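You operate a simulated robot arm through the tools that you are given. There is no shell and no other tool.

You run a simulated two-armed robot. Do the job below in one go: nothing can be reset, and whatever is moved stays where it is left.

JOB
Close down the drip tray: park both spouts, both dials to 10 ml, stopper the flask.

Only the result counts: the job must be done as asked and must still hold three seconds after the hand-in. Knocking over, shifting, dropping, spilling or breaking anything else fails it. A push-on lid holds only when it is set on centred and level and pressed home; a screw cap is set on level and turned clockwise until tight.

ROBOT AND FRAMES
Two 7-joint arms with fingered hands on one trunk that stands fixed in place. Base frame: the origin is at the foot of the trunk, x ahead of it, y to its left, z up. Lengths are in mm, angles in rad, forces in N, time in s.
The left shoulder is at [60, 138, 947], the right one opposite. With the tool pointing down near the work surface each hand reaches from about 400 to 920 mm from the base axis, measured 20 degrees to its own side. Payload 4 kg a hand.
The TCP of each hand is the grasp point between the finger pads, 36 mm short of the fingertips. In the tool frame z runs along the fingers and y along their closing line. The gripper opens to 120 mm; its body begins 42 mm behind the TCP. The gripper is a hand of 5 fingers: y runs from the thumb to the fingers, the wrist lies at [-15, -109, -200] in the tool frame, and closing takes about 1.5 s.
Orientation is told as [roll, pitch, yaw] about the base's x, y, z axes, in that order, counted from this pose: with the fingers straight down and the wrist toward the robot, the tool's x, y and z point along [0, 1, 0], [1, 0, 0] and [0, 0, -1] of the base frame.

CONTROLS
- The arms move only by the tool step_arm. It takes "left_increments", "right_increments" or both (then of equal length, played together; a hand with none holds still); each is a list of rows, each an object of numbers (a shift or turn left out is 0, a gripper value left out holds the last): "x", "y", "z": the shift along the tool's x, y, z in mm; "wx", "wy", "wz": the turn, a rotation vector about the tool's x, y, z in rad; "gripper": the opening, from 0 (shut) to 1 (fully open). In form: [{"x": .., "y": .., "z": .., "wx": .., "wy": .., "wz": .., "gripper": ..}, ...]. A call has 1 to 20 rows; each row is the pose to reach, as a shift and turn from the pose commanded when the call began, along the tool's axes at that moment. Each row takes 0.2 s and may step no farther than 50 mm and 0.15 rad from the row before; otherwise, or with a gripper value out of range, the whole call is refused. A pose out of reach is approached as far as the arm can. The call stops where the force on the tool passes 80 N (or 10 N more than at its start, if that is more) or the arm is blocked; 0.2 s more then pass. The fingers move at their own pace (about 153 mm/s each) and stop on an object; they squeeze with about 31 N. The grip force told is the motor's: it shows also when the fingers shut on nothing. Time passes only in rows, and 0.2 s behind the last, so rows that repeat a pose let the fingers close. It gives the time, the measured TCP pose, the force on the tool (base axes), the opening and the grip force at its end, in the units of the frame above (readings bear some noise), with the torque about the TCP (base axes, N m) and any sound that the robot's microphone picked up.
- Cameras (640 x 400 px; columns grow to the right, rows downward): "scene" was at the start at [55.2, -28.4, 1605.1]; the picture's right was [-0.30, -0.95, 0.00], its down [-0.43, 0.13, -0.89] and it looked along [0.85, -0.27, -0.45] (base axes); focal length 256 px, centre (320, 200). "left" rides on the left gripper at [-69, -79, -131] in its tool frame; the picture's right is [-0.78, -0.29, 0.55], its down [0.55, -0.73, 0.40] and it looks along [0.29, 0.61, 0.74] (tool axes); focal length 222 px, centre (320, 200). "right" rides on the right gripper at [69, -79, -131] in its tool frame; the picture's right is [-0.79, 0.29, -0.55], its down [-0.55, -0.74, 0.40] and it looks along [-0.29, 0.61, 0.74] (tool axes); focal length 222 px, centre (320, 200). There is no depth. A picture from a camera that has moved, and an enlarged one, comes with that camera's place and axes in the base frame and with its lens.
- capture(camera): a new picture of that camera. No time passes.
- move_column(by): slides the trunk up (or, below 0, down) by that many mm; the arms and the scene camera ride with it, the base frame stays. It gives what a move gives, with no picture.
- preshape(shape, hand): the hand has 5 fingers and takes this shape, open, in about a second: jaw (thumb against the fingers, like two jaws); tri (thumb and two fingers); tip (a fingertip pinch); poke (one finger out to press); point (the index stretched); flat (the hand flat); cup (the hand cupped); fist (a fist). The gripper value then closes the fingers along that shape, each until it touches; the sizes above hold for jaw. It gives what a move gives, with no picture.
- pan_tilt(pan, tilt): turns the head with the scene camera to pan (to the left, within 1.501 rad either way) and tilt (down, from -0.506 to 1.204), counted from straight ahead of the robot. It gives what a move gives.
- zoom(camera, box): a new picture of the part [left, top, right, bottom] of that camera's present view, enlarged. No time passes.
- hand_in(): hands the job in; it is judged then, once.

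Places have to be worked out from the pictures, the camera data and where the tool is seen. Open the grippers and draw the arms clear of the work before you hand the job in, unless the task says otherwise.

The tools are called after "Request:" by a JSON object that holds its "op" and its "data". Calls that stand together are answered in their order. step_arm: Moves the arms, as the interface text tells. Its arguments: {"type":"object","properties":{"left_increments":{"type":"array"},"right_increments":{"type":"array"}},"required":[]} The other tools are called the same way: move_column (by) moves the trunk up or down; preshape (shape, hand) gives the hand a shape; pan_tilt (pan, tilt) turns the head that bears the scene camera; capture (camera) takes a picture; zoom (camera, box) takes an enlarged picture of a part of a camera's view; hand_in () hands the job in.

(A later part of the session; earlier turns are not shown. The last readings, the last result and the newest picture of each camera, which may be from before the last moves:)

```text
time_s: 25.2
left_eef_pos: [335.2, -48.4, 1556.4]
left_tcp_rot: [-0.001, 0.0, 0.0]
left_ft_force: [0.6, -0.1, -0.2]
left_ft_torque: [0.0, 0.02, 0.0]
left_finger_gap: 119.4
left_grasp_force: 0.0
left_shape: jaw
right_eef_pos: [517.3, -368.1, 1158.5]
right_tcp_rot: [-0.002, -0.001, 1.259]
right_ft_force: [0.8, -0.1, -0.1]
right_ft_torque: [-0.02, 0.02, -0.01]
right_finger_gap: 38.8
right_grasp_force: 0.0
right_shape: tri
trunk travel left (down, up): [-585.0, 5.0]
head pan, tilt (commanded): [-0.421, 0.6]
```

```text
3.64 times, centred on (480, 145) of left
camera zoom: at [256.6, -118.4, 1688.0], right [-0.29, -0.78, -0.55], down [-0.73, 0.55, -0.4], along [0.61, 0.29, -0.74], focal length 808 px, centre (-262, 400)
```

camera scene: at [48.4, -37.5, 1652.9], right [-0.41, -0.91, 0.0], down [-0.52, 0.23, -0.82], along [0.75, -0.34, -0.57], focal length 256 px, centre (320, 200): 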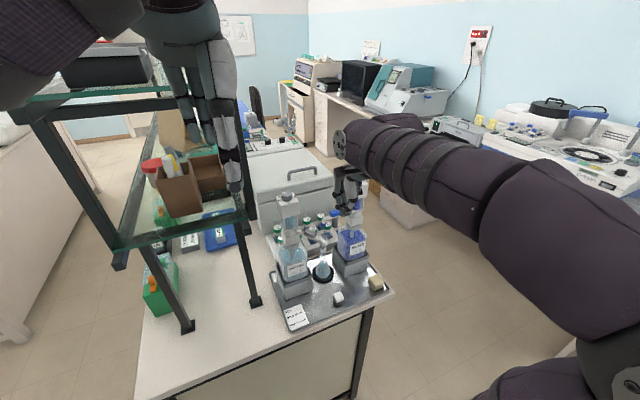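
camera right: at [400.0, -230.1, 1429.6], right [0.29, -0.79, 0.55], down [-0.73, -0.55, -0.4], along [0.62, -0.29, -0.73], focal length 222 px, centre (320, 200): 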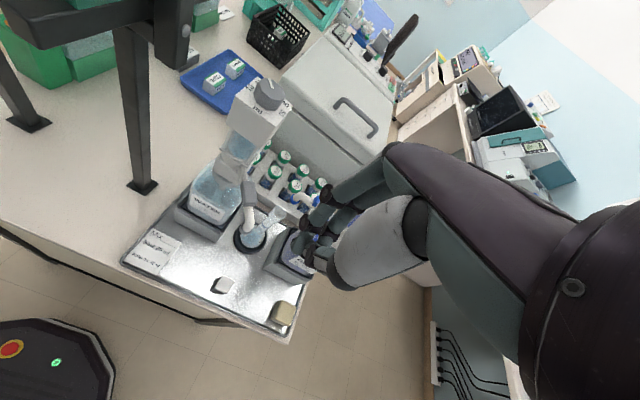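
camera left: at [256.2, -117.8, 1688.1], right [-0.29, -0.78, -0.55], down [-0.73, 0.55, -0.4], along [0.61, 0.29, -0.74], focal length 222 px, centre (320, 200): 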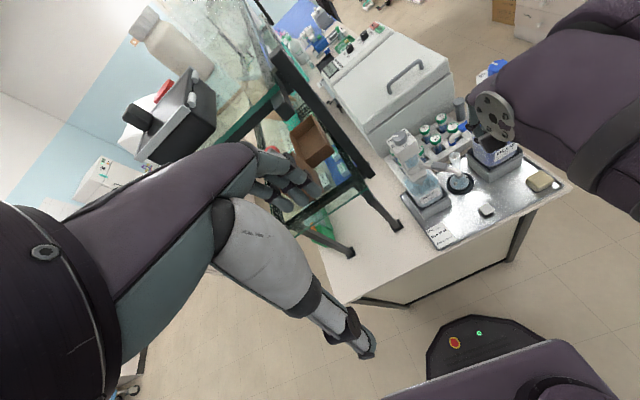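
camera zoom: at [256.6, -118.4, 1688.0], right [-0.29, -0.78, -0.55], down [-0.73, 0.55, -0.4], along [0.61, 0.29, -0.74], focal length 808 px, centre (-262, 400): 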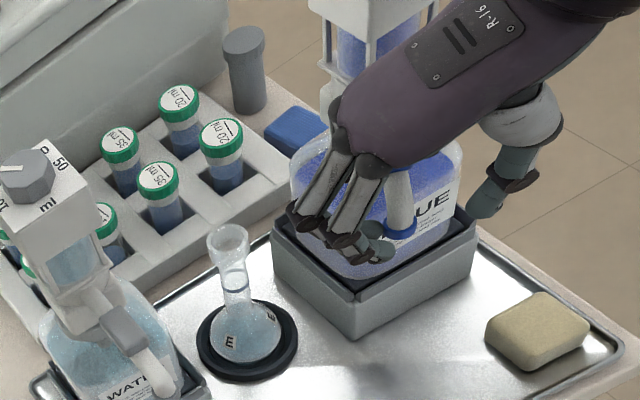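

The tip is at az ≈ 145° now. I go on toward straight-forward.

Request:
{"op": "step_arm", "data": {"right_increments": [{"x": 0.8, "y": -15, "wz": -0.14}, {"x": -0.5, "y": -30, "wz": -0.279}, {"x": -2, "y": -38, "wz": -0.3}]}}

Request:
{"op": "zoom", "data": {"camera": "right", "box": [200, 120, 440, 300]}}

Request:
{"op": "zoom", "data": {"camera": "left", "box": [410, 90, 550, 200]}}

```text
time_s: 26.0
left_eef_pos: [335.5, -47.2, 1556.9]
left_tcp_rot: [0.0, 0.002, 0.0]
left_ft_force: [-0.5, -0.8, -0.1]
left_ft_torque: [0.01, 0.04, -0.01]
left_finger_gap: 119.9
left_grasp_force: 0.1
left_shape: jaw
right_eef_pos: [506.4, -405.6, 1159.2]
right_tcp_rot: [-0.003, 0.001, 1.559]
right_ft_force: [0.9, -0.4, 0.7]
right_ft_torque: [-0.01, -0.02, 0.0]
right_finger_gap: 38.9
right_grasp_force: 0.0
right_shape: tri
trunk travel left (down, up): [-585.0, 5.0]
head pan, tilt (commanded): [-0.421, 0.6]
```

```text
2.22 times, centred on (320, 210) of right
camera zoom: at [435.5, -483.1, 1289.7], right [0.79, 0.28, 0.55], down [0.54, -0.74, -0.4], along [0.3, 0.61, -0.74], focal length 494 px, centre (320, 178)
```

zoom: 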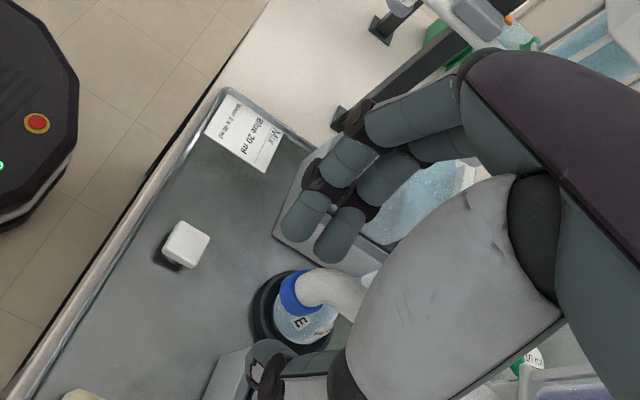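

```text
3.64 times, centred on (480, 145) of left
camera zoom: at [256.2, -118.0, 1688.1], right [-0.29, -0.78, -0.55], down [-0.73, 0.55, -0.4], along [0.61, 0.29, -0.74], focal length 808 px, centre (-262, 400)
```

zoom: 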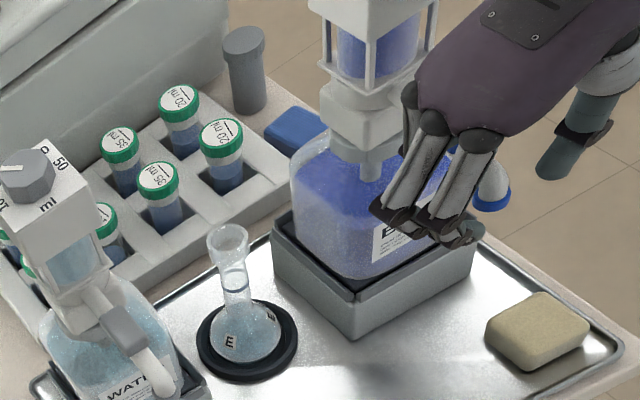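

The tip is around az 172–174°. I push the last bit toward straight-forward, in small steps.

Request:
{"op": "step_arm", "data": {"right_increments": [{"y": -5}, {"y": -10}]}}

Request:
{"op": "zoom", "data": {"camera": "right", "box": [200, 120, 440, 300]}}

Request:
{"op": "zoom", "data": {"camera": "left", "box": [410, 90, 550, 200]}}

```text
time_s: 26.6
left_eef_pos: [335.9, -47.3, 1557.5]
left_tcp_rot: [-0.001, 0.0, -0.001]
left_ft_force: [-0.6, 0.6, 0.1]
left_ft_torque: [-0.01, -0.02, 0.01]
left_finger_gap: 119.6
left_grasp_force: 0.0
left_shape: jaw
right_eef_pos: [508.0, -414.0, 1159.1]
right_tcp_rot: [-0.004, -0.001, 1.556]
right_ft_force: [-0.6, 0.2, 0.0]
right_ft_torque: [-0.01, 0.0, 0.02]
right_finger_gap: 39.0
right_grasp_force: 0.2
right_shape: tri
trunk travel left (down, up): [-585.0, 5.0]
head pan, tilt (commanded): [-0.421, 0.6]
```

```text
2.22 times, centred on (320, 210) of right
camera zoom: at [435.4, -492.5, 1289.9], right [0.79, 0.28, 0.55], down [0.54, -0.74, -0.4], along [0.3, 0.61, -0.74], focal length 494 px, centre (320, 178)
```

zoom: 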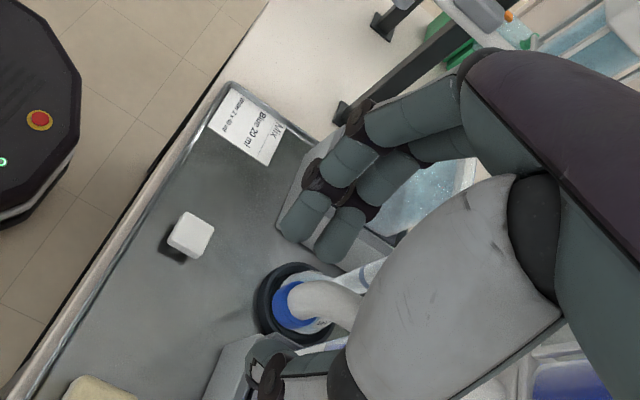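

```text
3.64 times, centred on (480, 145) of left
camera zoom: at [256.3, -117.8, 1688.1], right [-0.29, -0.78, -0.55], down [-0.73, 0.55, -0.4], along [0.61, 0.29, -0.74], focal length 808 px, centre (-262, 400)
```

zoom: 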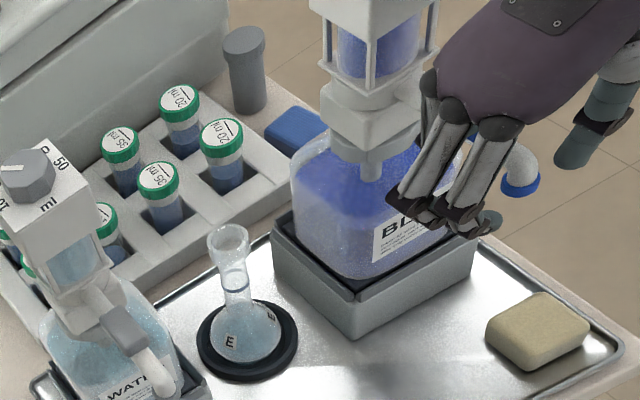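

The blue spout jumped the last degrees by itself and sits at about straight-forward (az ≈ 180°) — same detent as water. I open the cage and lift straight up clear.

Request:
{"op": "step_arm", "data": {"right_increments": [{"gripper": 0.62}, {"gripper": 0.62}, {"z": -30}, {"z": -70}, {"z": -110}, {"x": 15, "z": -155}, {"x": 30, "z": -195}]}}

Request:
{"op": "zoom", "data": {"camera": "left", "box": [370, 80, 560, 230]}}

Request:
{"op": "zoom", "data": {"camera": "scene", "box": [270, 170, 400, 270]}}

Request:
{"op": "zoom", "data": {"camera": "right", "box": [160, 100, 420, 300]}}

```text
time_s: 28.2
left_eef_pos: [334.3, -46.7, 1558.3]
left_tcp_rot: [0.0, 0.0, -0.004]
left_ft_force: [1.2, 0.4, 0.0]
left_ft_torque: [0.0, 0.0, -0.01]
left_finger_gap: 119.8
left_grasp_force: 0.1
left_shape: jaw
right_eef_pos: [476.9, -413.4, 1354.8]
right_tcp_rot: [-0.003, -0.001, 1.557]
right_ft_force: [-0.1, 0.1, 0.0]
right_ft_torque: [-0.01, 0.0, 0.02]
right_finger_gap: 74.3
right_grasp_force: 0.1
right_shape: tri
trunk travel left (down, up): [-585.0, 5.0]
head pan, tilt (commanded): [-0.421, 0.6]
```

```text
2.67 times, centred on (465, 155) of left
camera zoom: at [255.9, -117.4, 1688.2], right [-0.29, -0.78, -0.55], down [-0.73, 0.55, -0.4], along [0.61, 0.29, -0.74], focal length 592 px, centre (-67, 320)
```

zoom: 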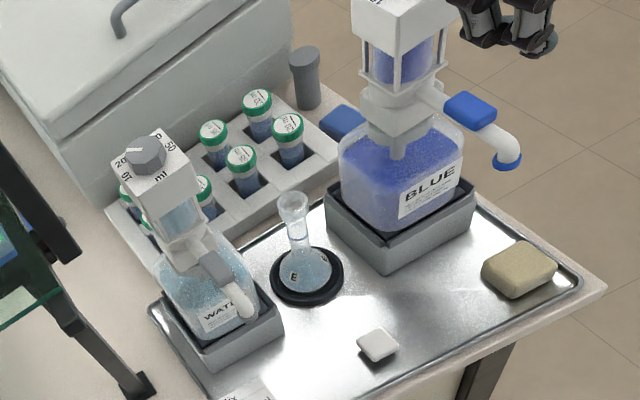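

```text
4.00 times, centred on (335, 220) of scene
camera zoom: at [48.2, -36.8, 1652.9], right [-0.41, -0.91, 0.0], down [-0.52, 0.23, -0.83], along [0.75, -0.34, -0.56], focal length 1023 px, centre (260, 120)
```

zoom: 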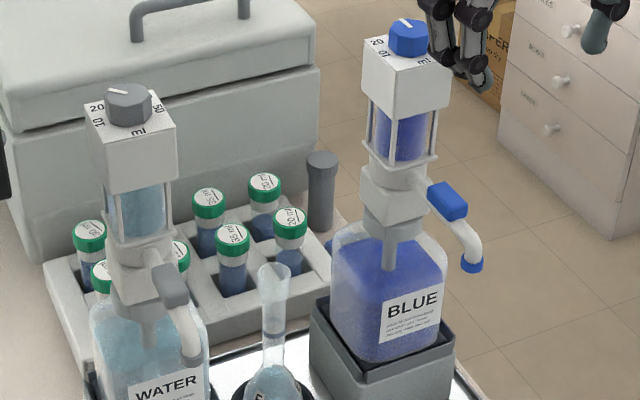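

```text
2.00 times, centred on (290, 200) of right
camera zoom: at [405.6, -490.9, 1486.0], right [0.79, 0.28, 0.55], down [0.54, -0.74, -0.4], along [0.3, 0.61, -0.74], focal length 444 px, centre (380, 200)
```

zoom: 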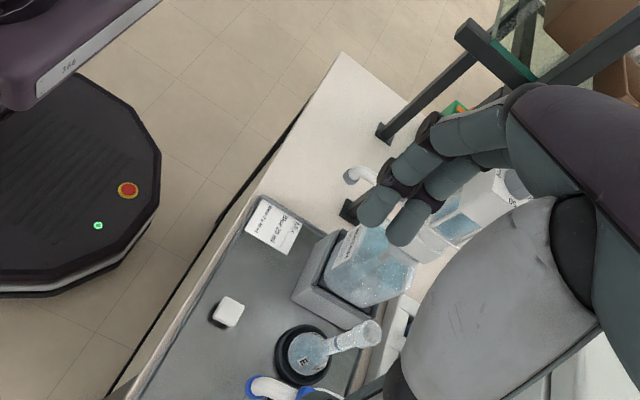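

Both spouts now point forward over the tray. Next the blue dial: I rotate the right hand back to yaw 0 in free space, to have range for a counter-clockwise turn.

Request:
{"op": "step_arm", "data": {"right_increments": [{"z": -8, "wz": 0.142}, {"z": -16, "wz": 0.284}, {"z": -24, "wz": 0.426}, {"z": -24, "wz": 0.568}, {"z": -24, "wz": 0.71}, {"z": -24, "wz": 0.852}, {"z": -24, "wz": 0.994}, {"z": -24, "wz": 1.136}, {"z": -24, "wz": 1.278}, {"z": -24, "wz": 1.42}, {"z": -24, "wz": 1.557}]}}

Request:
{"op": "zoom", "data": {"camera": "right", "box": [160, 80, 440, 290]}}

```text
time_s: 30.6
left_eef_pos: [334.2, -47.3, 1557.1]
left_tcp_rot: [0.0, -0.001, 0.0]
left_ft_force: [0.5, 0.6, 0.2]
left_ft_torque: [0.01, 0.02, -0.01]
left_finger_gap: 120.1
left_grasp_force: 0.1
left_shape: jaw
right_eef_pos: [477.7, -412.8, 1379.1]
right_tcp_rot: [-0.001, -0.001, -0.001]
right_ft_force: [-0.1, -0.3, 0.0]
right_ft_torque: [0.0, 0.0, -0.04]
right_finger_gap: 74.2
right_grasp_force: 0.1
right_shape: tri
trunk travel left (down, up): [-585.0, 5.0]
head pan, tilt (commanded): [-0.421, 0.6]
```

```text
1.90 times, centred on (300, 185) of right
camera zoom: at [396.3, -344.0, 1509.0], right [0.29, -0.79, 0.55], down [-0.73, -0.55, -0.4], along [0.62, -0.29, -0.73], focal length 423 px, centre (358, 229)
```

zoom: 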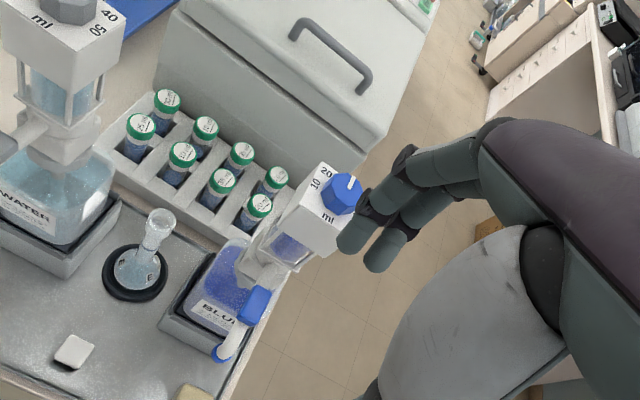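

I zoom onto the blue dial from here to refine its centre and pointer.

Request:
{"op": "zoom", "data": {"camera": "right", "box": [285, 155, 345, 195]}}

Request:
{"op": "zoom", "data": {"camera": "scene", "box": [350, 165, 395, 195]}}

Request:
{"op": "zoom", "data": {"camera": "left", "box": [455, 60, 515, 100]}}

```text
10.00 times, centred on (315, 175) of right
camera zoom: at [396.3, -344.0, 1509.0], right [0.29, -0.79, 0.55], down [-0.73, -0.55, -0.4], along [0.62, -0.29, -0.73], focal length 2221 px, centre (370, 450)
```

zoom: 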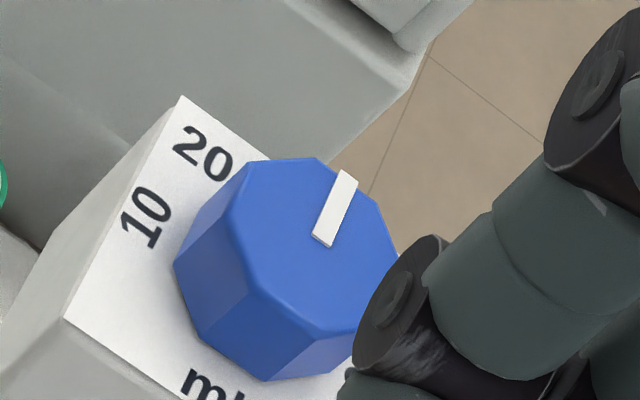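

```text
13.33 times, centred on (372, 180) of scene
camera zoom: at [48.3, -36.8, 1652.9], right [-0.41, -0.91, 0.0], down [-0.52, 0.23, -0.83], along [0.75, -0.34, -0.56], focal length 3411 px, centre (-380, 467)
```

zoom: 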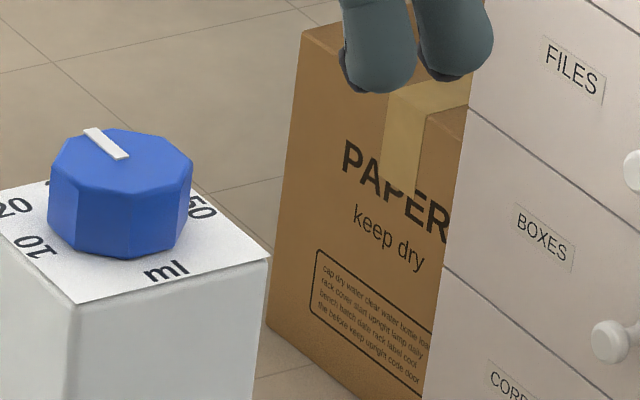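

```text
10.00 times, centred on (485, 80) of left
camera zoom: at [256.0, -117.4, 1688.2], right [-0.29, -0.78, -0.55], down [-0.73, 0.55, -0.4], along [0.61, 0.29, -0.74], focal length 2221 px, centre (-1330, 1400)
```

zoom: 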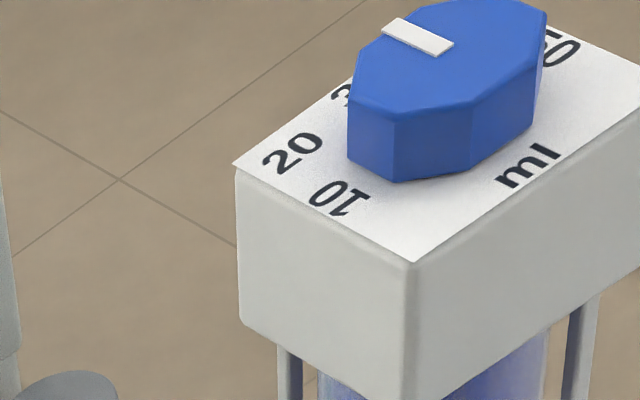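

Blue dial top centre ≈ (620.5,-417,1272), pointer toward +x (30 ml); 10 lies toward +y. I set the finger gap to about the dial width in free air to measure the tip heights.

Request:
{"op": "step_arm", "data": {"right_increments": [{"gripper": 0.28}, {"gripper": 0.28}, {"gripper": 0.28}]}}

Request:
{"op": "zoom", "data": {"camera": "right", "box": [270, 180, 370, 280]}}

Request:
{"op": "capture", "data": {"camera": "scene"}}

Request:
{"op": "capture", "data": {"camera": "left"}}

```text
time_s: 31.4
left_eef_pos: [334.6, -47.4, 1557.0]
left_tcp_rot: [0.0, 0.001, 0.0]
left_ft_force: [-0.1, -0.4, -0.4]
left_ft_torque: [-0.02, -0.03, 0.0]
left_finger_gap: 119.9
left_grasp_force: 0.0
left_shape: jaw
right_eef_pos: [477.9, -414.4, 1379.0]
right_tcp_rot: [-0.001, -0.004, -0.001]
right_ft_force: [0.6, -0.4, -0.4]
right_ft_torque: [-0.02, -0.01, -0.02]
right_finger_gap: 34.2
right_grasp_force: 0.1
right_shape: tri
trunk travel left (down, up): [-585.0, 5.0]
head pan, tilt (commanded): [-0.421, 0.6]
```

```text
4.00 times, centred on (320, 230) of right
camera zoom: at [396.3, -344.5, 1508.8], right [0.29, -0.78, 0.55], down [-0.73, -0.55, -0.4], along [0.61, -0.29, -0.73], focal length 888 px, centre (320, 80)
```

zoom: 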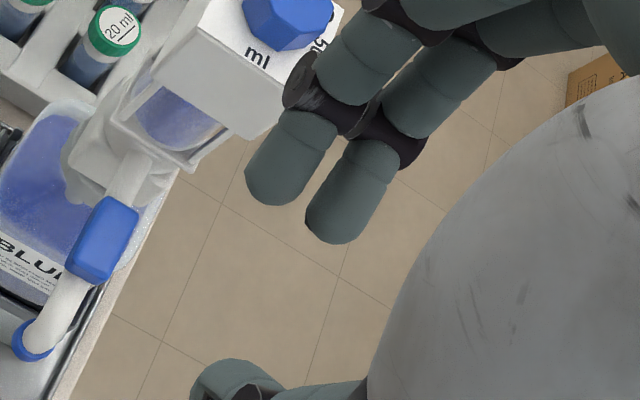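

```text
taken
camera scene: at [48.5, -37.0, 1652.9], right [-0.41, -0.91, 0.0], down [-0.52, 0.23, -0.83], along [0.75, -0.34, -0.56], focal length 256 px, centre (320, 200)
```

scene: 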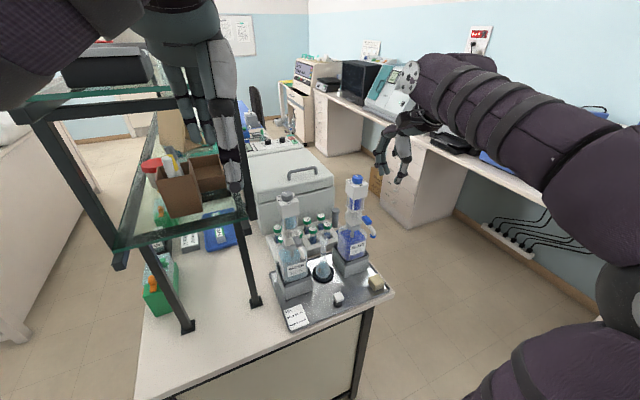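

```text
taken
camera left: at [256.2, -117.7, 1688.2], right [-0.29, -0.78, -0.55], down [-0.73, 0.55, -0.4], along [0.61, 0.29, -0.74], focal length 222 px, centre (320, 200)
```

left: 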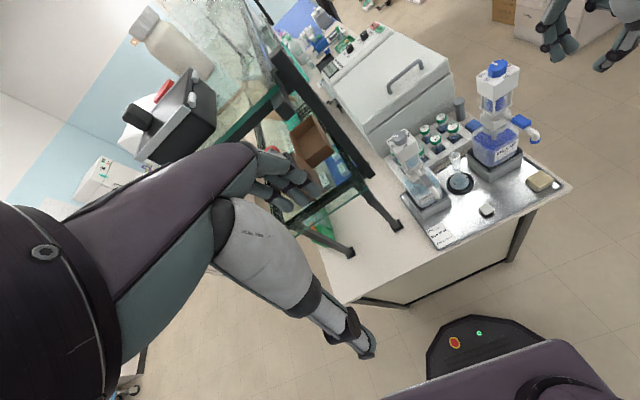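

I zoom on the fingertips from the scene and left cameras to triangulate them.

Request:
{"op": "zoom", "data": {"camera": "scene", "box": [365, 110, 425, 190]}}

Request:
{"op": "zoom", "data": {"camera": "left", "box": [520, 20, 640, 90]}}

```text
5.00 times, centred on (395, 150) of scene
camera zoom: at [48.5, -37.0, 1652.9], right [-0.41, -0.91, 0.0], down [-0.52, 0.23, -0.83], along [0.75, -0.34, -0.56], focal length 1279 px, centre (-55, 450)
```

zoom: 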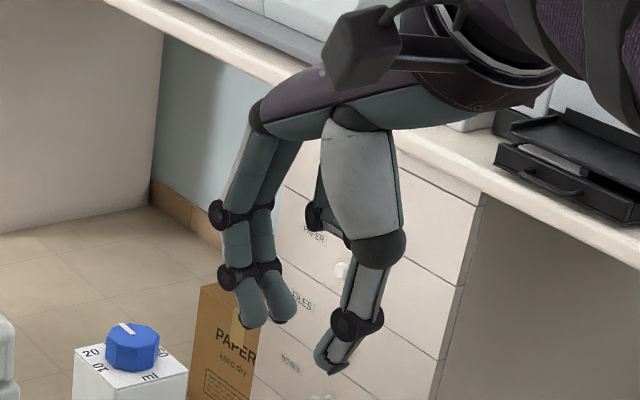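

```text
5.33 times, centred on (580, 55) of left
camera zoom: at [256.2, -117.7, 1688.2], right [-0.29, -0.78, -0.55], down [-0.73, 0.55, -0.4], along [0.61, 0.29, -0.74], focal length 1185 px, centre (-1067, 973)
```

zoom: 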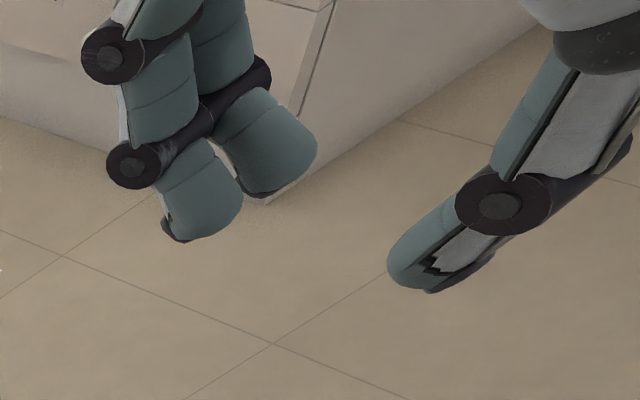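

In tri the thumb tip reaches ~15 mm lower than the fingers, poor for a low dial. I try the "tip" pinch at the same gap and compare.

Request:
{"op": "preshape", "data": {"shape": "tip", "hand": "right"}}

Request:
{"op": "step_arm", "data": {"right_increments": [{"gripper": 0.3}, {"gripper": 0.3}, {"gripper": 0.3}, {"gripper": 0.3}]}}

Request:
{"op": "zoom", "data": {"camera": "scene", "box": [365, 110, 425, 190]}}

Request:
{"op": "zoom", "data": {"camera": "left", "box": [520, 20, 640, 90]}}

Request:
{"op": "zoom", "data": {"camera": "right", "box": [270, 180, 370, 280]}}

```text
time_s: 32.3
left_eef_pos: [336.0, -47.4, 1556.6]
left_tcp_rot: [-0.001, -0.001, 0.0]
left_ft_force: [1.1, 0.0, -0.4]
left_ft_torque: [0.01, -0.02, 0.02]
left_finger_gap: 119.9
left_grasp_force: 0.2
left_shape: jaw
right_eef_pos: [476.4, -415.1, 1378.8]
right_tcp_rot: [0.0, -0.001, 0.001]
right_ft_force: [-0.5, 0.5, 0.8]
right_ft_torque: [0.01, 0.01, -0.03]
right_finger_gap: 119.8
right_grasp_force: 0.0
right_shape: tip
trunk travel left (down, up): [-585.0, 5.0]
head pan, tilt (commanded): [-0.421, 0.6]
```

```text
time_s: 33.3
left_eef_pos: [334.5, -46.7, 1557.3]
left_tcp_rot: [-0.001, 0.0, -0.002]
left_ft_force: [0.5, 0.2, 0.3]
left_ft_torque: [-0.02, 0.02, -0.02]
left_finger_gap: 119.7
left_grasp_force: 0.1
left_shape: jaw
right_eef_pos: [476.4, -414.3, 1377.9]
right_tcp_rot: [0.001, -0.002, 0.001]
right_ft_force: [1.0, 0.3, -0.9]
right_ft_torque: [0.0, 0.0, 0.0]
right_finger_gap: 36.4
right_grasp_force: 0.2
right_shape: tip
trunk travel left (down, up): [-585.0, 5.0]
head pan, tilt (commanded): [-0.421, 0.6]
```

```text
5.00 times, centred on (395, 150) of scene
camera zoom: at [48.5, -37.1, 1652.9], right [-0.41, -0.91, 0.0], down [-0.52, 0.23, -0.83], along [0.75, -0.34, -0.56], focal length 1279 px, centre (-55, 450)
```

zoom: 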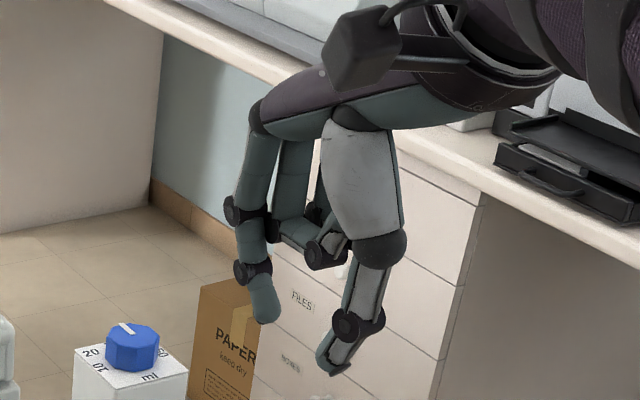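

```text
5.33 times, centred on (580, 55) of left
camera zoom: at [256.2, -117.8, 1688.1], right [-0.29, -0.78, -0.55], down [-0.73, 0.55, -0.4], along [0.61, 0.29, -0.74], focal length 1185 px, centre (-1067, 973)
```

zoom: 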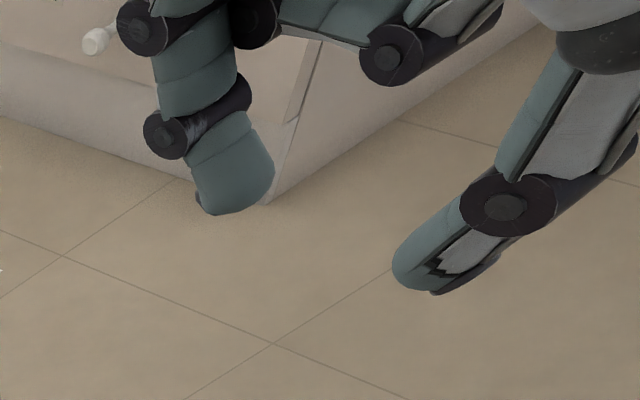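

```text
4.00 times, centred on (320, 230) of right
camera zoom: at [396.3, -344.6, 1508.8], right [0.29, -0.78, 0.55], down [-0.73, -0.55, -0.4], along [0.61, -0.29, -0.73], focal length 888 px, centre (320, 80)
```

zoom: 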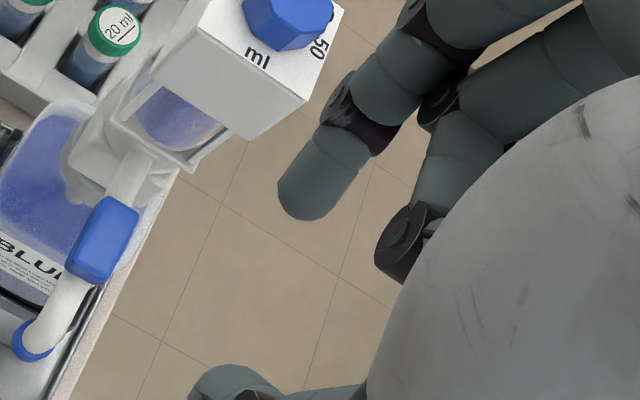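

Both shapes have the thumb about 14 mm lower, so I will tilt the hand ~18° to level the tips. I return to tri, and move above the blue dial with that tilt and an open gap.

Request:
{"op": "preshape", "data": {"shape": "tri", "hand": "right"}}

Request:
{"op": "step_arm", "data": {"right_increments": [{"x": 1, "y": 35, "z": 0, "wx": 0.07, "gripper": 0.62}, {"x": 2, "y": 70, "z": 8, "wx": 0.14}, {"x": 3, "y": 105, "z": 16, "wx": 0.21}, {"x": 3.5, "y": 140, "z": 22, "wx": 0.28}, {"x": 3.5, "y": 154, "z": 28, "wx": 0.314}, {"x": 3.5, "y": 154, "z": 28, "wx": 0.314}]}}

Request:
{"op": "zoom", "data": {"camera": "right", "box": [240, 150, 400, 300]}}

Request:
{"op": "zoom", "data": {"camera": "scene", "box": [340, 130, 420, 200]}}

Request:
{"op": "zoom", "data": {"camera": "left", "box": [450, 30, 550, 110]}}

```text
time_s: 34.2
left_eef_pos: [333.8, -48.2, 1556.7]
left_tcp_rot: [0.0, -0.001, 0.0]
left_ft_force: [0.2, 0.5, -1.0]
left_ft_torque: [-0.02, -0.02, 0.02]
left_finger_gap: 119.9
left_grasp_force: 0.0
left_shape: jaw
right_eef_pos: [476.6, -414.4, 1378.1]
right_tcp_rot: [0.0, -0.005, 0.0]
right_ft_force: [0.7, 0.6, 0.1]
right_ft_torque: [0.02, 0.0, -0.03]
right_finger_gap: 119.7
right_grasp_force: 0.1
right_shape: tri
trunk travel left (down, up): [-585.0, 5.0]
head pan, tilt (commanded): [-0.421, 0.6]
```

```text
time_s: 35.6
left_eef_pos: [333.7, -47.2, 1558.2]
left_tcp_rot: [-0.002, 0.001, -0.002]
left_ft_force: [0.1, 0.3, 0.0]
left_ft_torque: [0.0, 0.0, -0.01]
left_finger_gap: 120.0
left_grasp_force: 0.1
left_shape: jaw
right_eef_pos: [630.8, -409.4, 1350.2]
right_tcp_rot: [0.001, 0.312, 0.001]
right_ft_force: [-0.2, -0.2, 1.0]
right_ft_torque: [0.0, -0.02, 0.01]
right_finger_gap: 74.4
right_grasp_force: 0.1
right_shape: tri
trunk travel left (down, up): [-585.0, 5.0]
head pan, tilt (commanded): [-0.421, 0.6]
```

```text
2.67 times, centred on (320, 225) of right
camera zoom: at [594.9, -340.2, 1498.9], right [0.45, -0.78, 0.43], down [-0.82, -0.55, -0.15], along [0.36, -0.29, -0.89], focal length 592 px, centre (320, 133)
```

zoom: 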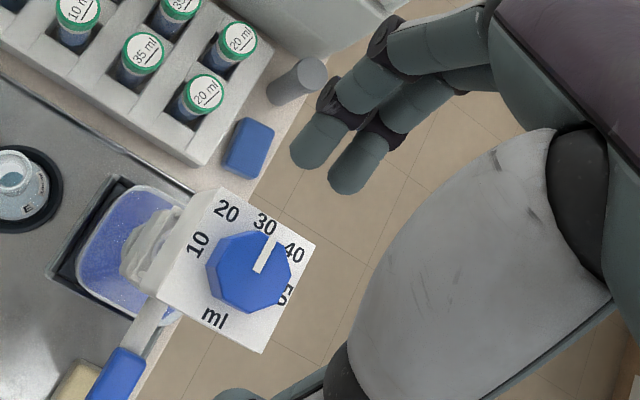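

```text
5.71 times, centred on (380, 165) of scene
camera zoom: at [48.3, -37.1, 1652.9], right [-0.41, -0.91, 0.0], down [-0.52, 0.23, -0.83], along [0.75, -0.34, -0.56], focal length 1462 px, centre (-23, 400)
```

zoom: 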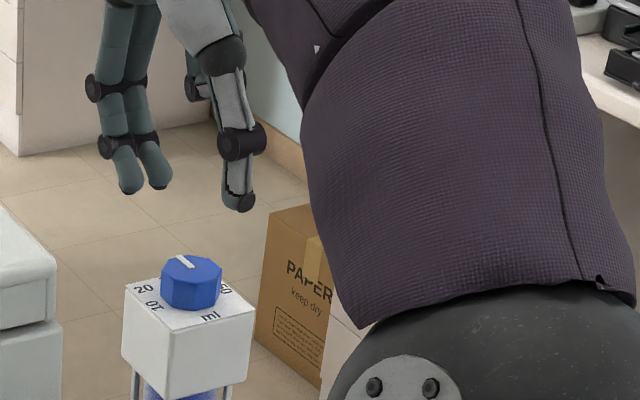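

```text
5.00 times, centred on (500, 70) of left
camera zoom: at [255.9, -117.7, 1688.2], right [-0.29, -0.78, -0.55], down [-0.73, 0.55, -0.4], along [0.61, 0.29, -0.74], focal length 1111 px, centre (-580, 850)
```

zoom: 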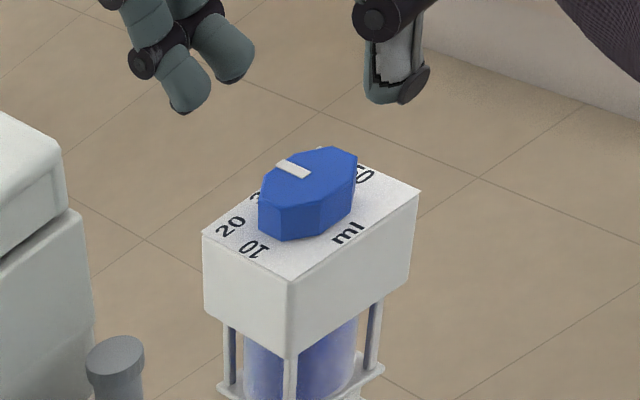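

Very clear view: pointer on 30, labels 10–50 counter-clockwise back to the left. I lower until the fingertips are just above the dial's top to check centring.

Request:
{"op": "step_arm", "data": {"right_increments": [{"y": 5, "z": 15.2}, {"y": 8.5, "z": 26}]}}

Request:
{"op": "zoom", "data": {"camera": "right", "box": [240, 150, 400, 300]}}

Request:
{"op": "zoom", "data": {"camera": "scene", "box": [345, 150, 405, 200]}}

Request:
{"op": "zoom", "data": {"camera": "left", "box": [460, 40, 540, 100]}}

```text
time_s: 36.2
left_eef_pos: [335.7, -47.9, 1557.6]
left_tcp_rot: [0.0, 0.0, -0.001]
left_ft_force: [1.1, 0.1, -0.1]
left_ft_torque: [-0.01, 0.0, 0.04]
left_finger_gap: 120.0
left_grasp_force: 0.1
left_shape: jaw
right_eef_pos: [632.0, -410.3, 1322.6]
right_tcp_rot: [0.0, 0.313, 0.0]
right_ft_force: [0.1, -0.1, 0.2]
right_ft_torque: [0.0, 0.0, 0.02]
right_finger_gap: 74.5
right_grasp_force: 0.1
right_shape: tri
trunk travel left (down, up): [-585.0, 5.0]
head pan, tilt (commanded): [-0.421, 0.6]
```

```text
2.67 times, centred on (320, 225) of right
camera zoom: at [595.2, -340.8, 1471.5], right [0.44, -0.78, 0.43], down [-0.82, -0.55, -0.15], along [0.36, -0.29, -0.89], focal length 592 px, centre (320, 133)
```

zoom: 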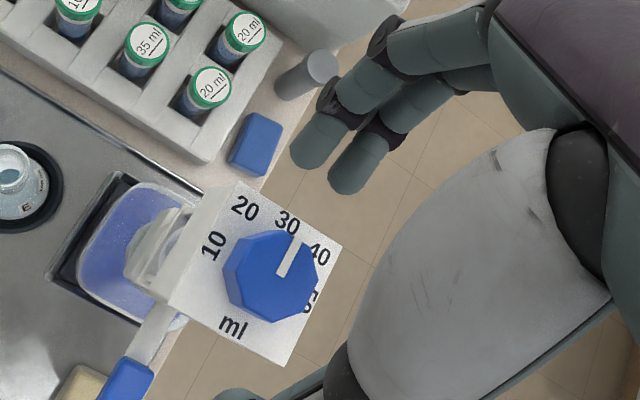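

```text
8.00 times, centred on (375, 175) of scene
camera zoom: at [48.8, -37.1, 1652.9], right [-0.41, -0.91, 0.0], down [-0.52, 0.23, -0.82], along [0.75, -0.34, -0.57], focal length 2046 px, centre (-120, 400)
```

zoom: 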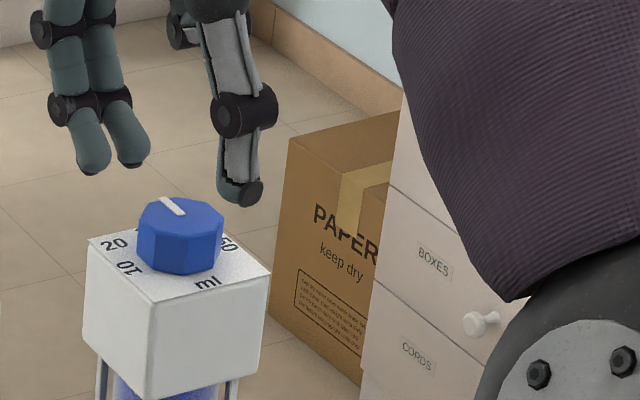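

```text
6.67 times, centred on (500, 70) of left
camera zoom: at [256.5, -117.7, 1688.1], right [-0.29, -0.78, -0.55], down [-0.73, 0.55, -0.4], along [0.61, 0.29, -0.74], focal length 1481 px, centre (-880, 1067)
```

zoom: 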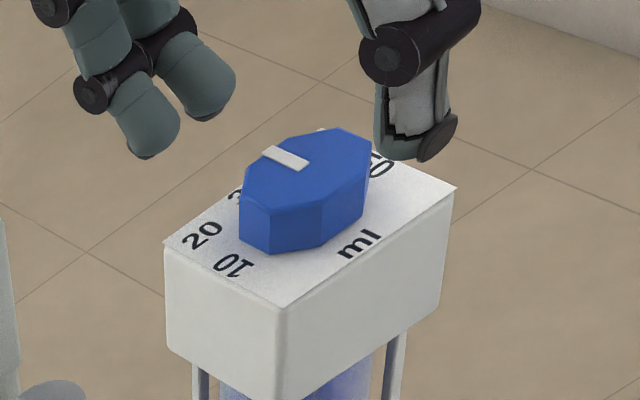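

Triangulating the tips: fingers and thumb sit ~10 mm too far left of the dial. I shift right, reduce the tilt to 14°, narrow the gap to 60 and look again, still above the dial.

Request:
{"op": "step_arm", "data": {"right_increments": [{"x": -3, "z": 2, "wx": -0.035, "gripper": 0.5}, {"x": -6.2, "z": 2, "wx": -0.07}, {"x": -6.2, "z": 2, "wx": -0.07}]}}

Request:
{"op": "zoom", "data": {"camera": "right", "box": [240, 150, 400, 300]}}

Request:
{"op": "zoom", "data": {"camera": "scene", "box": [345, 150, 405, 200]}}

Request:
{"op": "zoom", "data": {"camera": "left", "box": [460, 40, 540, 100]}}

```text
time_s: 37.0
left_eef_pos: [335.4, -47.4, 1556.7]
left_tcp_rot: [0.001, 0.001, 0.001]
left_ft_force: [0.7, 0.0, 0.8]
left_ft_torque: [0.0, -0.02, -0.01]
left_finger_gap: 120.0
left_grasp_force: 0.1
left_shape: jaw
right_eef_pos: [630.5, -416.5, 1320.9]
right_tcp_rot: [0.0, 0.24, 0.0]
right_ft_force: [-0.7, -0.1, 0.1]
right_ft_torque: [0.02, -0.03, -0.04]
right_finger_gap: 60.3
right_grasp_force: 0.2
right_shape: tri
trunk travel left (down, up): [-585.0, 5.0]
head pan, tilt (commanded): [-0.421, 0.6]
```

```text
2.67 times, centred on (320, 225) of right
camera zoom: at [583.9, -347.1, 1466.8], right [0.41, -0.78, 0.46], down [-0.81, -0.55, -0.21], along [0.42, -0.29, -0.86], focal length 592 px, centre (320, 133)
```

zoom: 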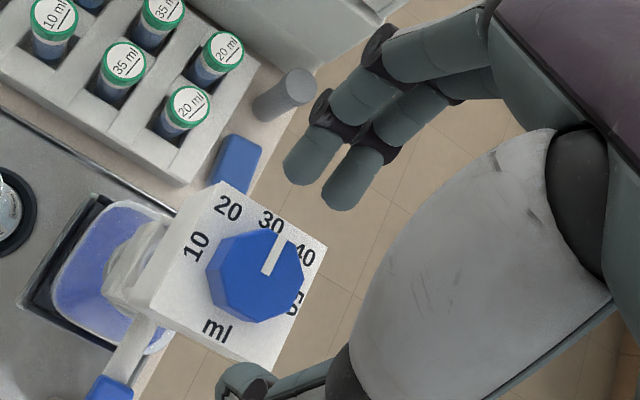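

```text
8.00 times, centred on (375, 175) of scene
camera zoom: at [48.7, -37.1, 1652.9], right [-0.41, -0.91, 0.0], down [-0.52, 0.23, -0.82], along [0.75, -0.34, -0.57], focal length 2046 px, centre (-120, 400)
```

zoom: 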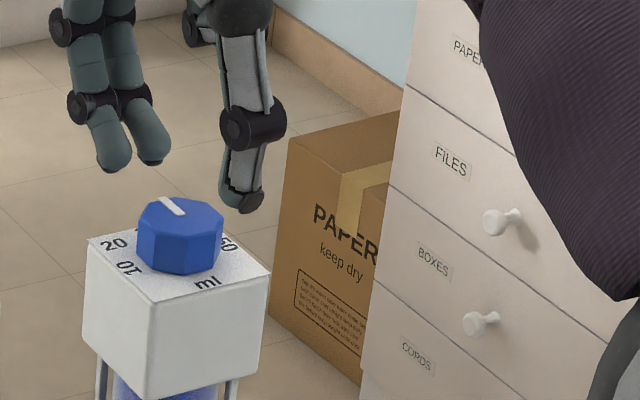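

```text
6.67 times, centred on (500, 70) of left
camera zoom: at [256.4, -117.7, 1688.1], right [-0.29, -0.78, -0.55], down [-0.73, 0.55, -0.4], along [0.61, 0.29, -0.74], focal length 1481 px, centre (-880, 1067)
```

zoom: 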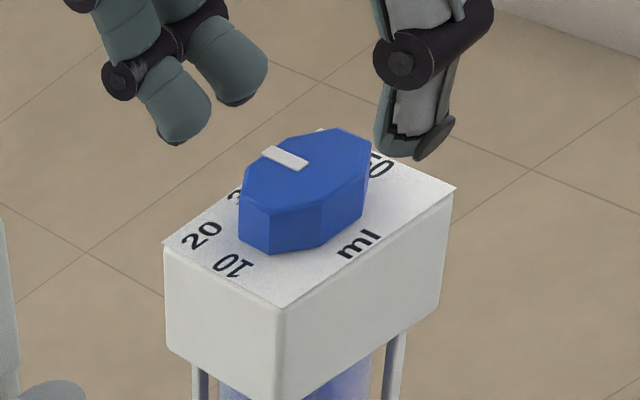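

Tips relative to the dial: fingers' mean and thumb are ~6 mm left, x is balanced for closing. I shift right 6 mm and lower 20 mm so the fingertips reach just above the plate.

Request:
{"op": "step_arm", "data": {"right_increments": [{"x": -6}, {"x": -6, "y": 2.2, "z": 10}, {"x": -6, "y": 4.3, "z": 19.5}]}}

Request:
{"op": "zoom", "data": {"camera": "right", "box": [240, 150, 400, 300]}}

Request:
{"op": "zoom", "data": {"camera": "scene", "box": [345, 150, 405, 200]}}

Request:
{"op": "zoom", "data": {"camera": "left", "box": [460, 40, 540, 100]}}

```text
time_s: 37.8
left_eef_pos: [334.1, -48.5, 1557.3]
left_tcp_rot: [0.0, 0.0, 0.0]
left_ft_force: [-0.5, -0.4, 0.5]
left_ft_torque: [0.01, 0.03, 0.01]
left_finger_gap: 120.0
left_grasp_force: 0.2
left_shape: jaw
right_eef_pos: [630.1, -423.3, 1302.0]
right_tcp_rot: [-0.001, 0.243, 0.0]
right_ft_force: [-0.9, 0.3, -0.1]
right_ft_torque: [0.01, 0.0, 0.02]
right_finger_gap: 60.2
right_grasp_force: 0.1
right_shape: tri
trunk travel left (down, up): [-585.0, 5.0]
head pan, tilt (commanded): [-0.421, 0.6]
```

```text
2.67 times, centred on (320, 225) of right
camera zoom: at [583.2, -353.4, 1447.2], right [0.41, -0.78, 0.46], down [-0.81, -0.55, -0.21], along [0.42, -0.29, -0.86], focal length 592 px, centre (320, 133)
```

zoom: 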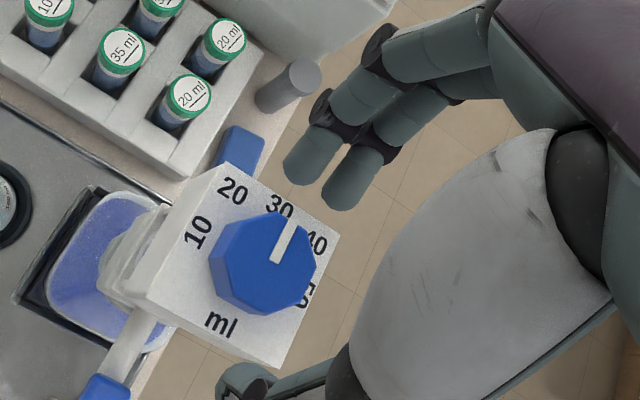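

```text
8.00 times, centred on (375, 175) of scene
camera zoom: at [48.7, -37.3, 1652.9], right [-0.41, -0.91, 0.0], down [-0.52, 0.23, -0.82], along [0.75, -0.34, -0.57], focal length 2046 px, centre (-120, 400)
```

zoom: 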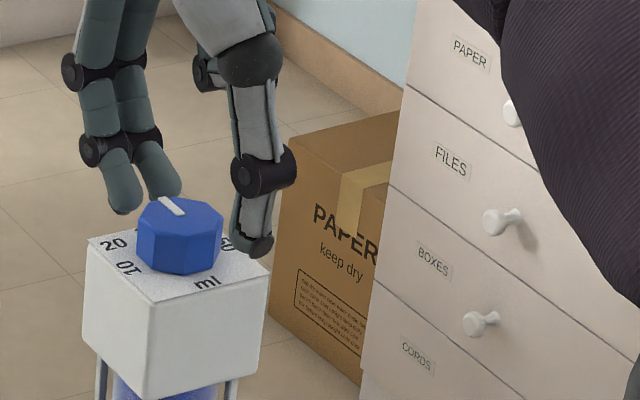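

```text
6.67 times, centred on (500, 70) of left
camera zoom: at [256.5, -117.9, 1688.1], right [-0.29, -0.78, -0.55], down [-0.73, 0.55, -0.4], along [0.61, 0.29, -0.74], focal length 1481 px, centre (-880, 1067)
```

zoom: 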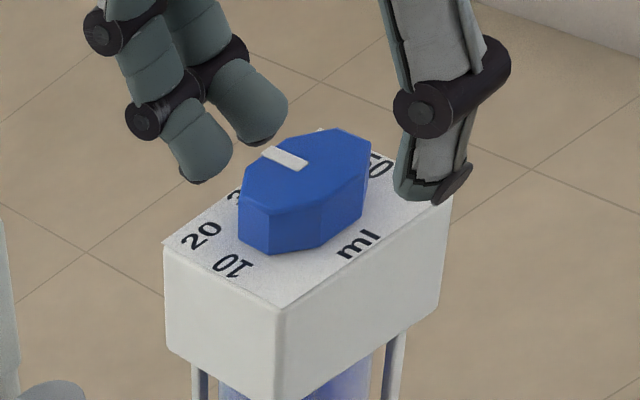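

The tips now straddle the dial evenly. I close in steps and watch the gap and grip force.

Request:
{"op": "step_arm", "data": {"right_increments": [{"gripper": 0.42}, {"gripper": 0.42}]}}

Request:
{"op": "zoom", "data": {"camera": "scene", "box": [345, 150, 405, 200]}}

Request:
{"op": "zoom", "data": {"camera": "left", "box": [460, 40, 540, 100]}}

```text
time_s: 38.4
left_eef_pos: [334.3, -48.7, 1557.3]
left_tcp_rot: [0.001, 0.0, 0.0]
left_ft_force: [-0.3, 0.2, 0.5]
left_ft_torque: [-0.03, -0.02, -0.04]
left_finger_gap: 119.9
left_grasp_force: 0.0
left_shape: jaw
right_eef_pos: [629.4, -423.8, 1301.5]
right_tcp_rot: [0.0, 0.24, 0.0]
right_ft_force: [0.0, 1.0, 0.0]
right_ft_torque: [0.0, 0.01, 0.01]
right_finger_gap: 50.7
right_grasp_force: 0.1
right_shape: tri
trunk travel left (down, up): [-585.0, 5.0]
head pan, tilt (commanded): [-0.421, 0.6]
```

```text
8.00 times, centred on (375, 175) of scene
camera zoom: at [48.6, -37.1, 1652.9], right [-0.41, -0.91, 0.0], down [-0.52, 0.23, -0.83], along [0.75, -0.34, -0.56], focal length 2046 px, centre (-120, 400)
```

zoom: 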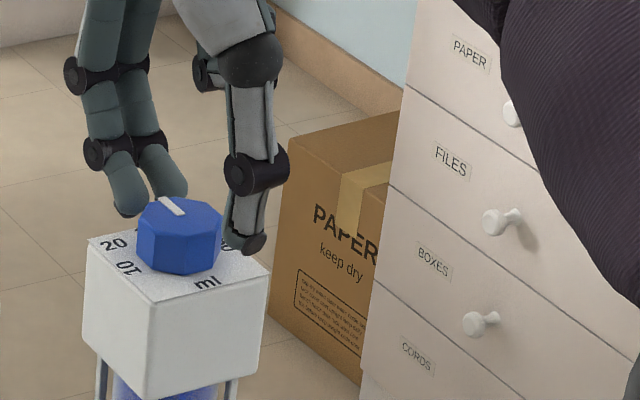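

```text
6.67 times, centred on (500, 70) of left
camera zoom: at [256.3, -117.7, 1688.1], right [-0.29, -0.78, -0.55], down [-0.73, 0.55, -0.4], along [0.61, 0.29, -0.74], focal length 1481 px, centre (-880, 1067)
```

zoom: 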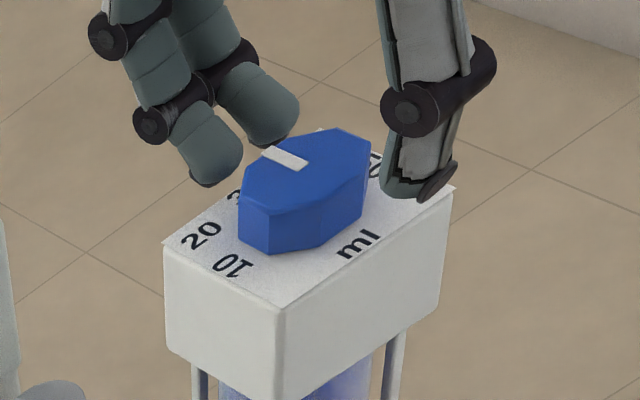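

The index tip is at z ≈ 1267, the thumb still 20 mm off in front. I lower 4 mm and continue closing in small steps.

Request:
{"op": "step_arm", "data": {"right_increments": [{"y": 1, "z": 4, "gripper": 0.38}, {"y": 1, "z": 4, "gripper": 0.35}, {"y": 1, "z": 4, "gripper": 0.35}]}}

Request:
{"op": "zoom", "data": {"camera": "scene", "box": [345, 150, 405, 200]}}

Request:
{"op": "zoom", "data": {"camera": "left", "box": [460, 40, 540, 100]}}

Request:
{"op": "zoom", "data": {"camera": "right", "box": [260, 170, 360, 260]}}

```text
time_s: 39.2
left_eef_pos: [334.0, -45.9, 1557.4]
left_tcp_rot: [0.0, 0.001, -0.001]
left_ft_force: [-0.3, -0.2, 0.1]
left_ft_torque: [0.0, 0.01, 0.0]
left_finger_gap: 120.0
left_grasp_force: 0.1
left_shape: jaw
right_eef_pos: [628.6, -423.6, 1297.8]
right_tcp_rot: [0.001, 0.242, -0.001]
right_ft_force: [0.4, -0.3, 1.1]
right_ft_torque: [0.04, -0.03, -0.01]
right_finger_gap: 42.6
right_grasp_force: 0.1
right_shape: tri
trunk travel left (down, up): [-585.0, 5.0]
head pan, tilt (commanded): [-0.421, 0.6]
```

```text
8.00 times, centred on (375, 175) of scene
camera zoom: at [48.6, -37.1, 1652.9], right [-0.41, -0.91, 0.0], down [-0.52, 0.23, -0.83], along [0.75, -0.34, -0.56], focal length 2046 px, centre (-120, 400)
```

zoom: 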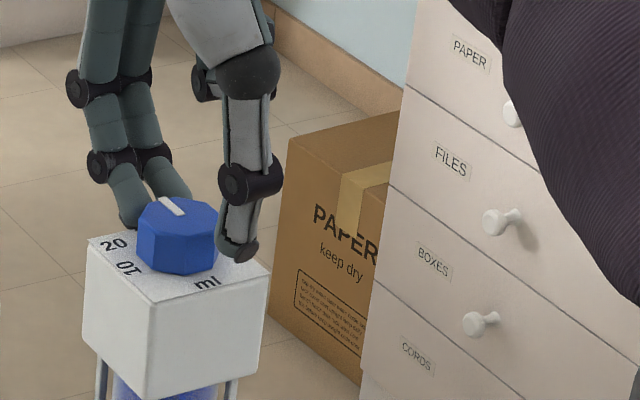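

```text
6.67 times, centred on (500, 70) of left
camera zoom: at [256.3, -117.7, 1688.1], right [-0.29, -0.78, -0.55], down [-0.73, 0.55, -0.4], along [0.61, 0.29, -0.74], focal length 1481 px, centre (-880, 1067)
```

zoom: 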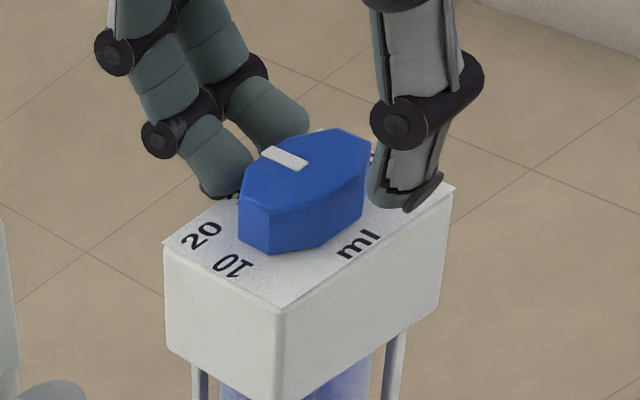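

```text
4.44 times, centred on (310, 215) of right
camera zoom: at [583.0, -353.1, 1443.1], right [0.41, -0.78, 0.46], down [-0.81, -0.55, -0.21], along [0.42, -0.29, -0.86], focal length 987 px, centre (364, 133)
```

zoom: 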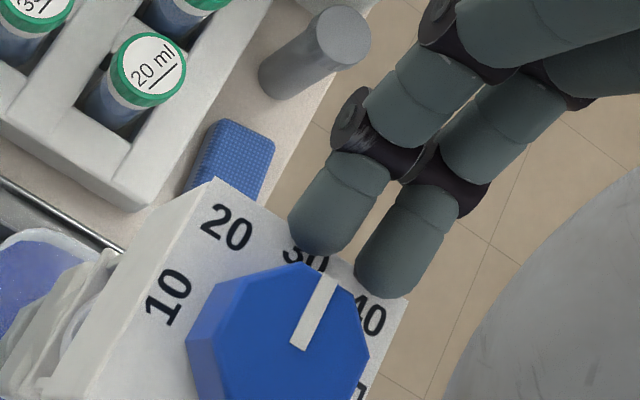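

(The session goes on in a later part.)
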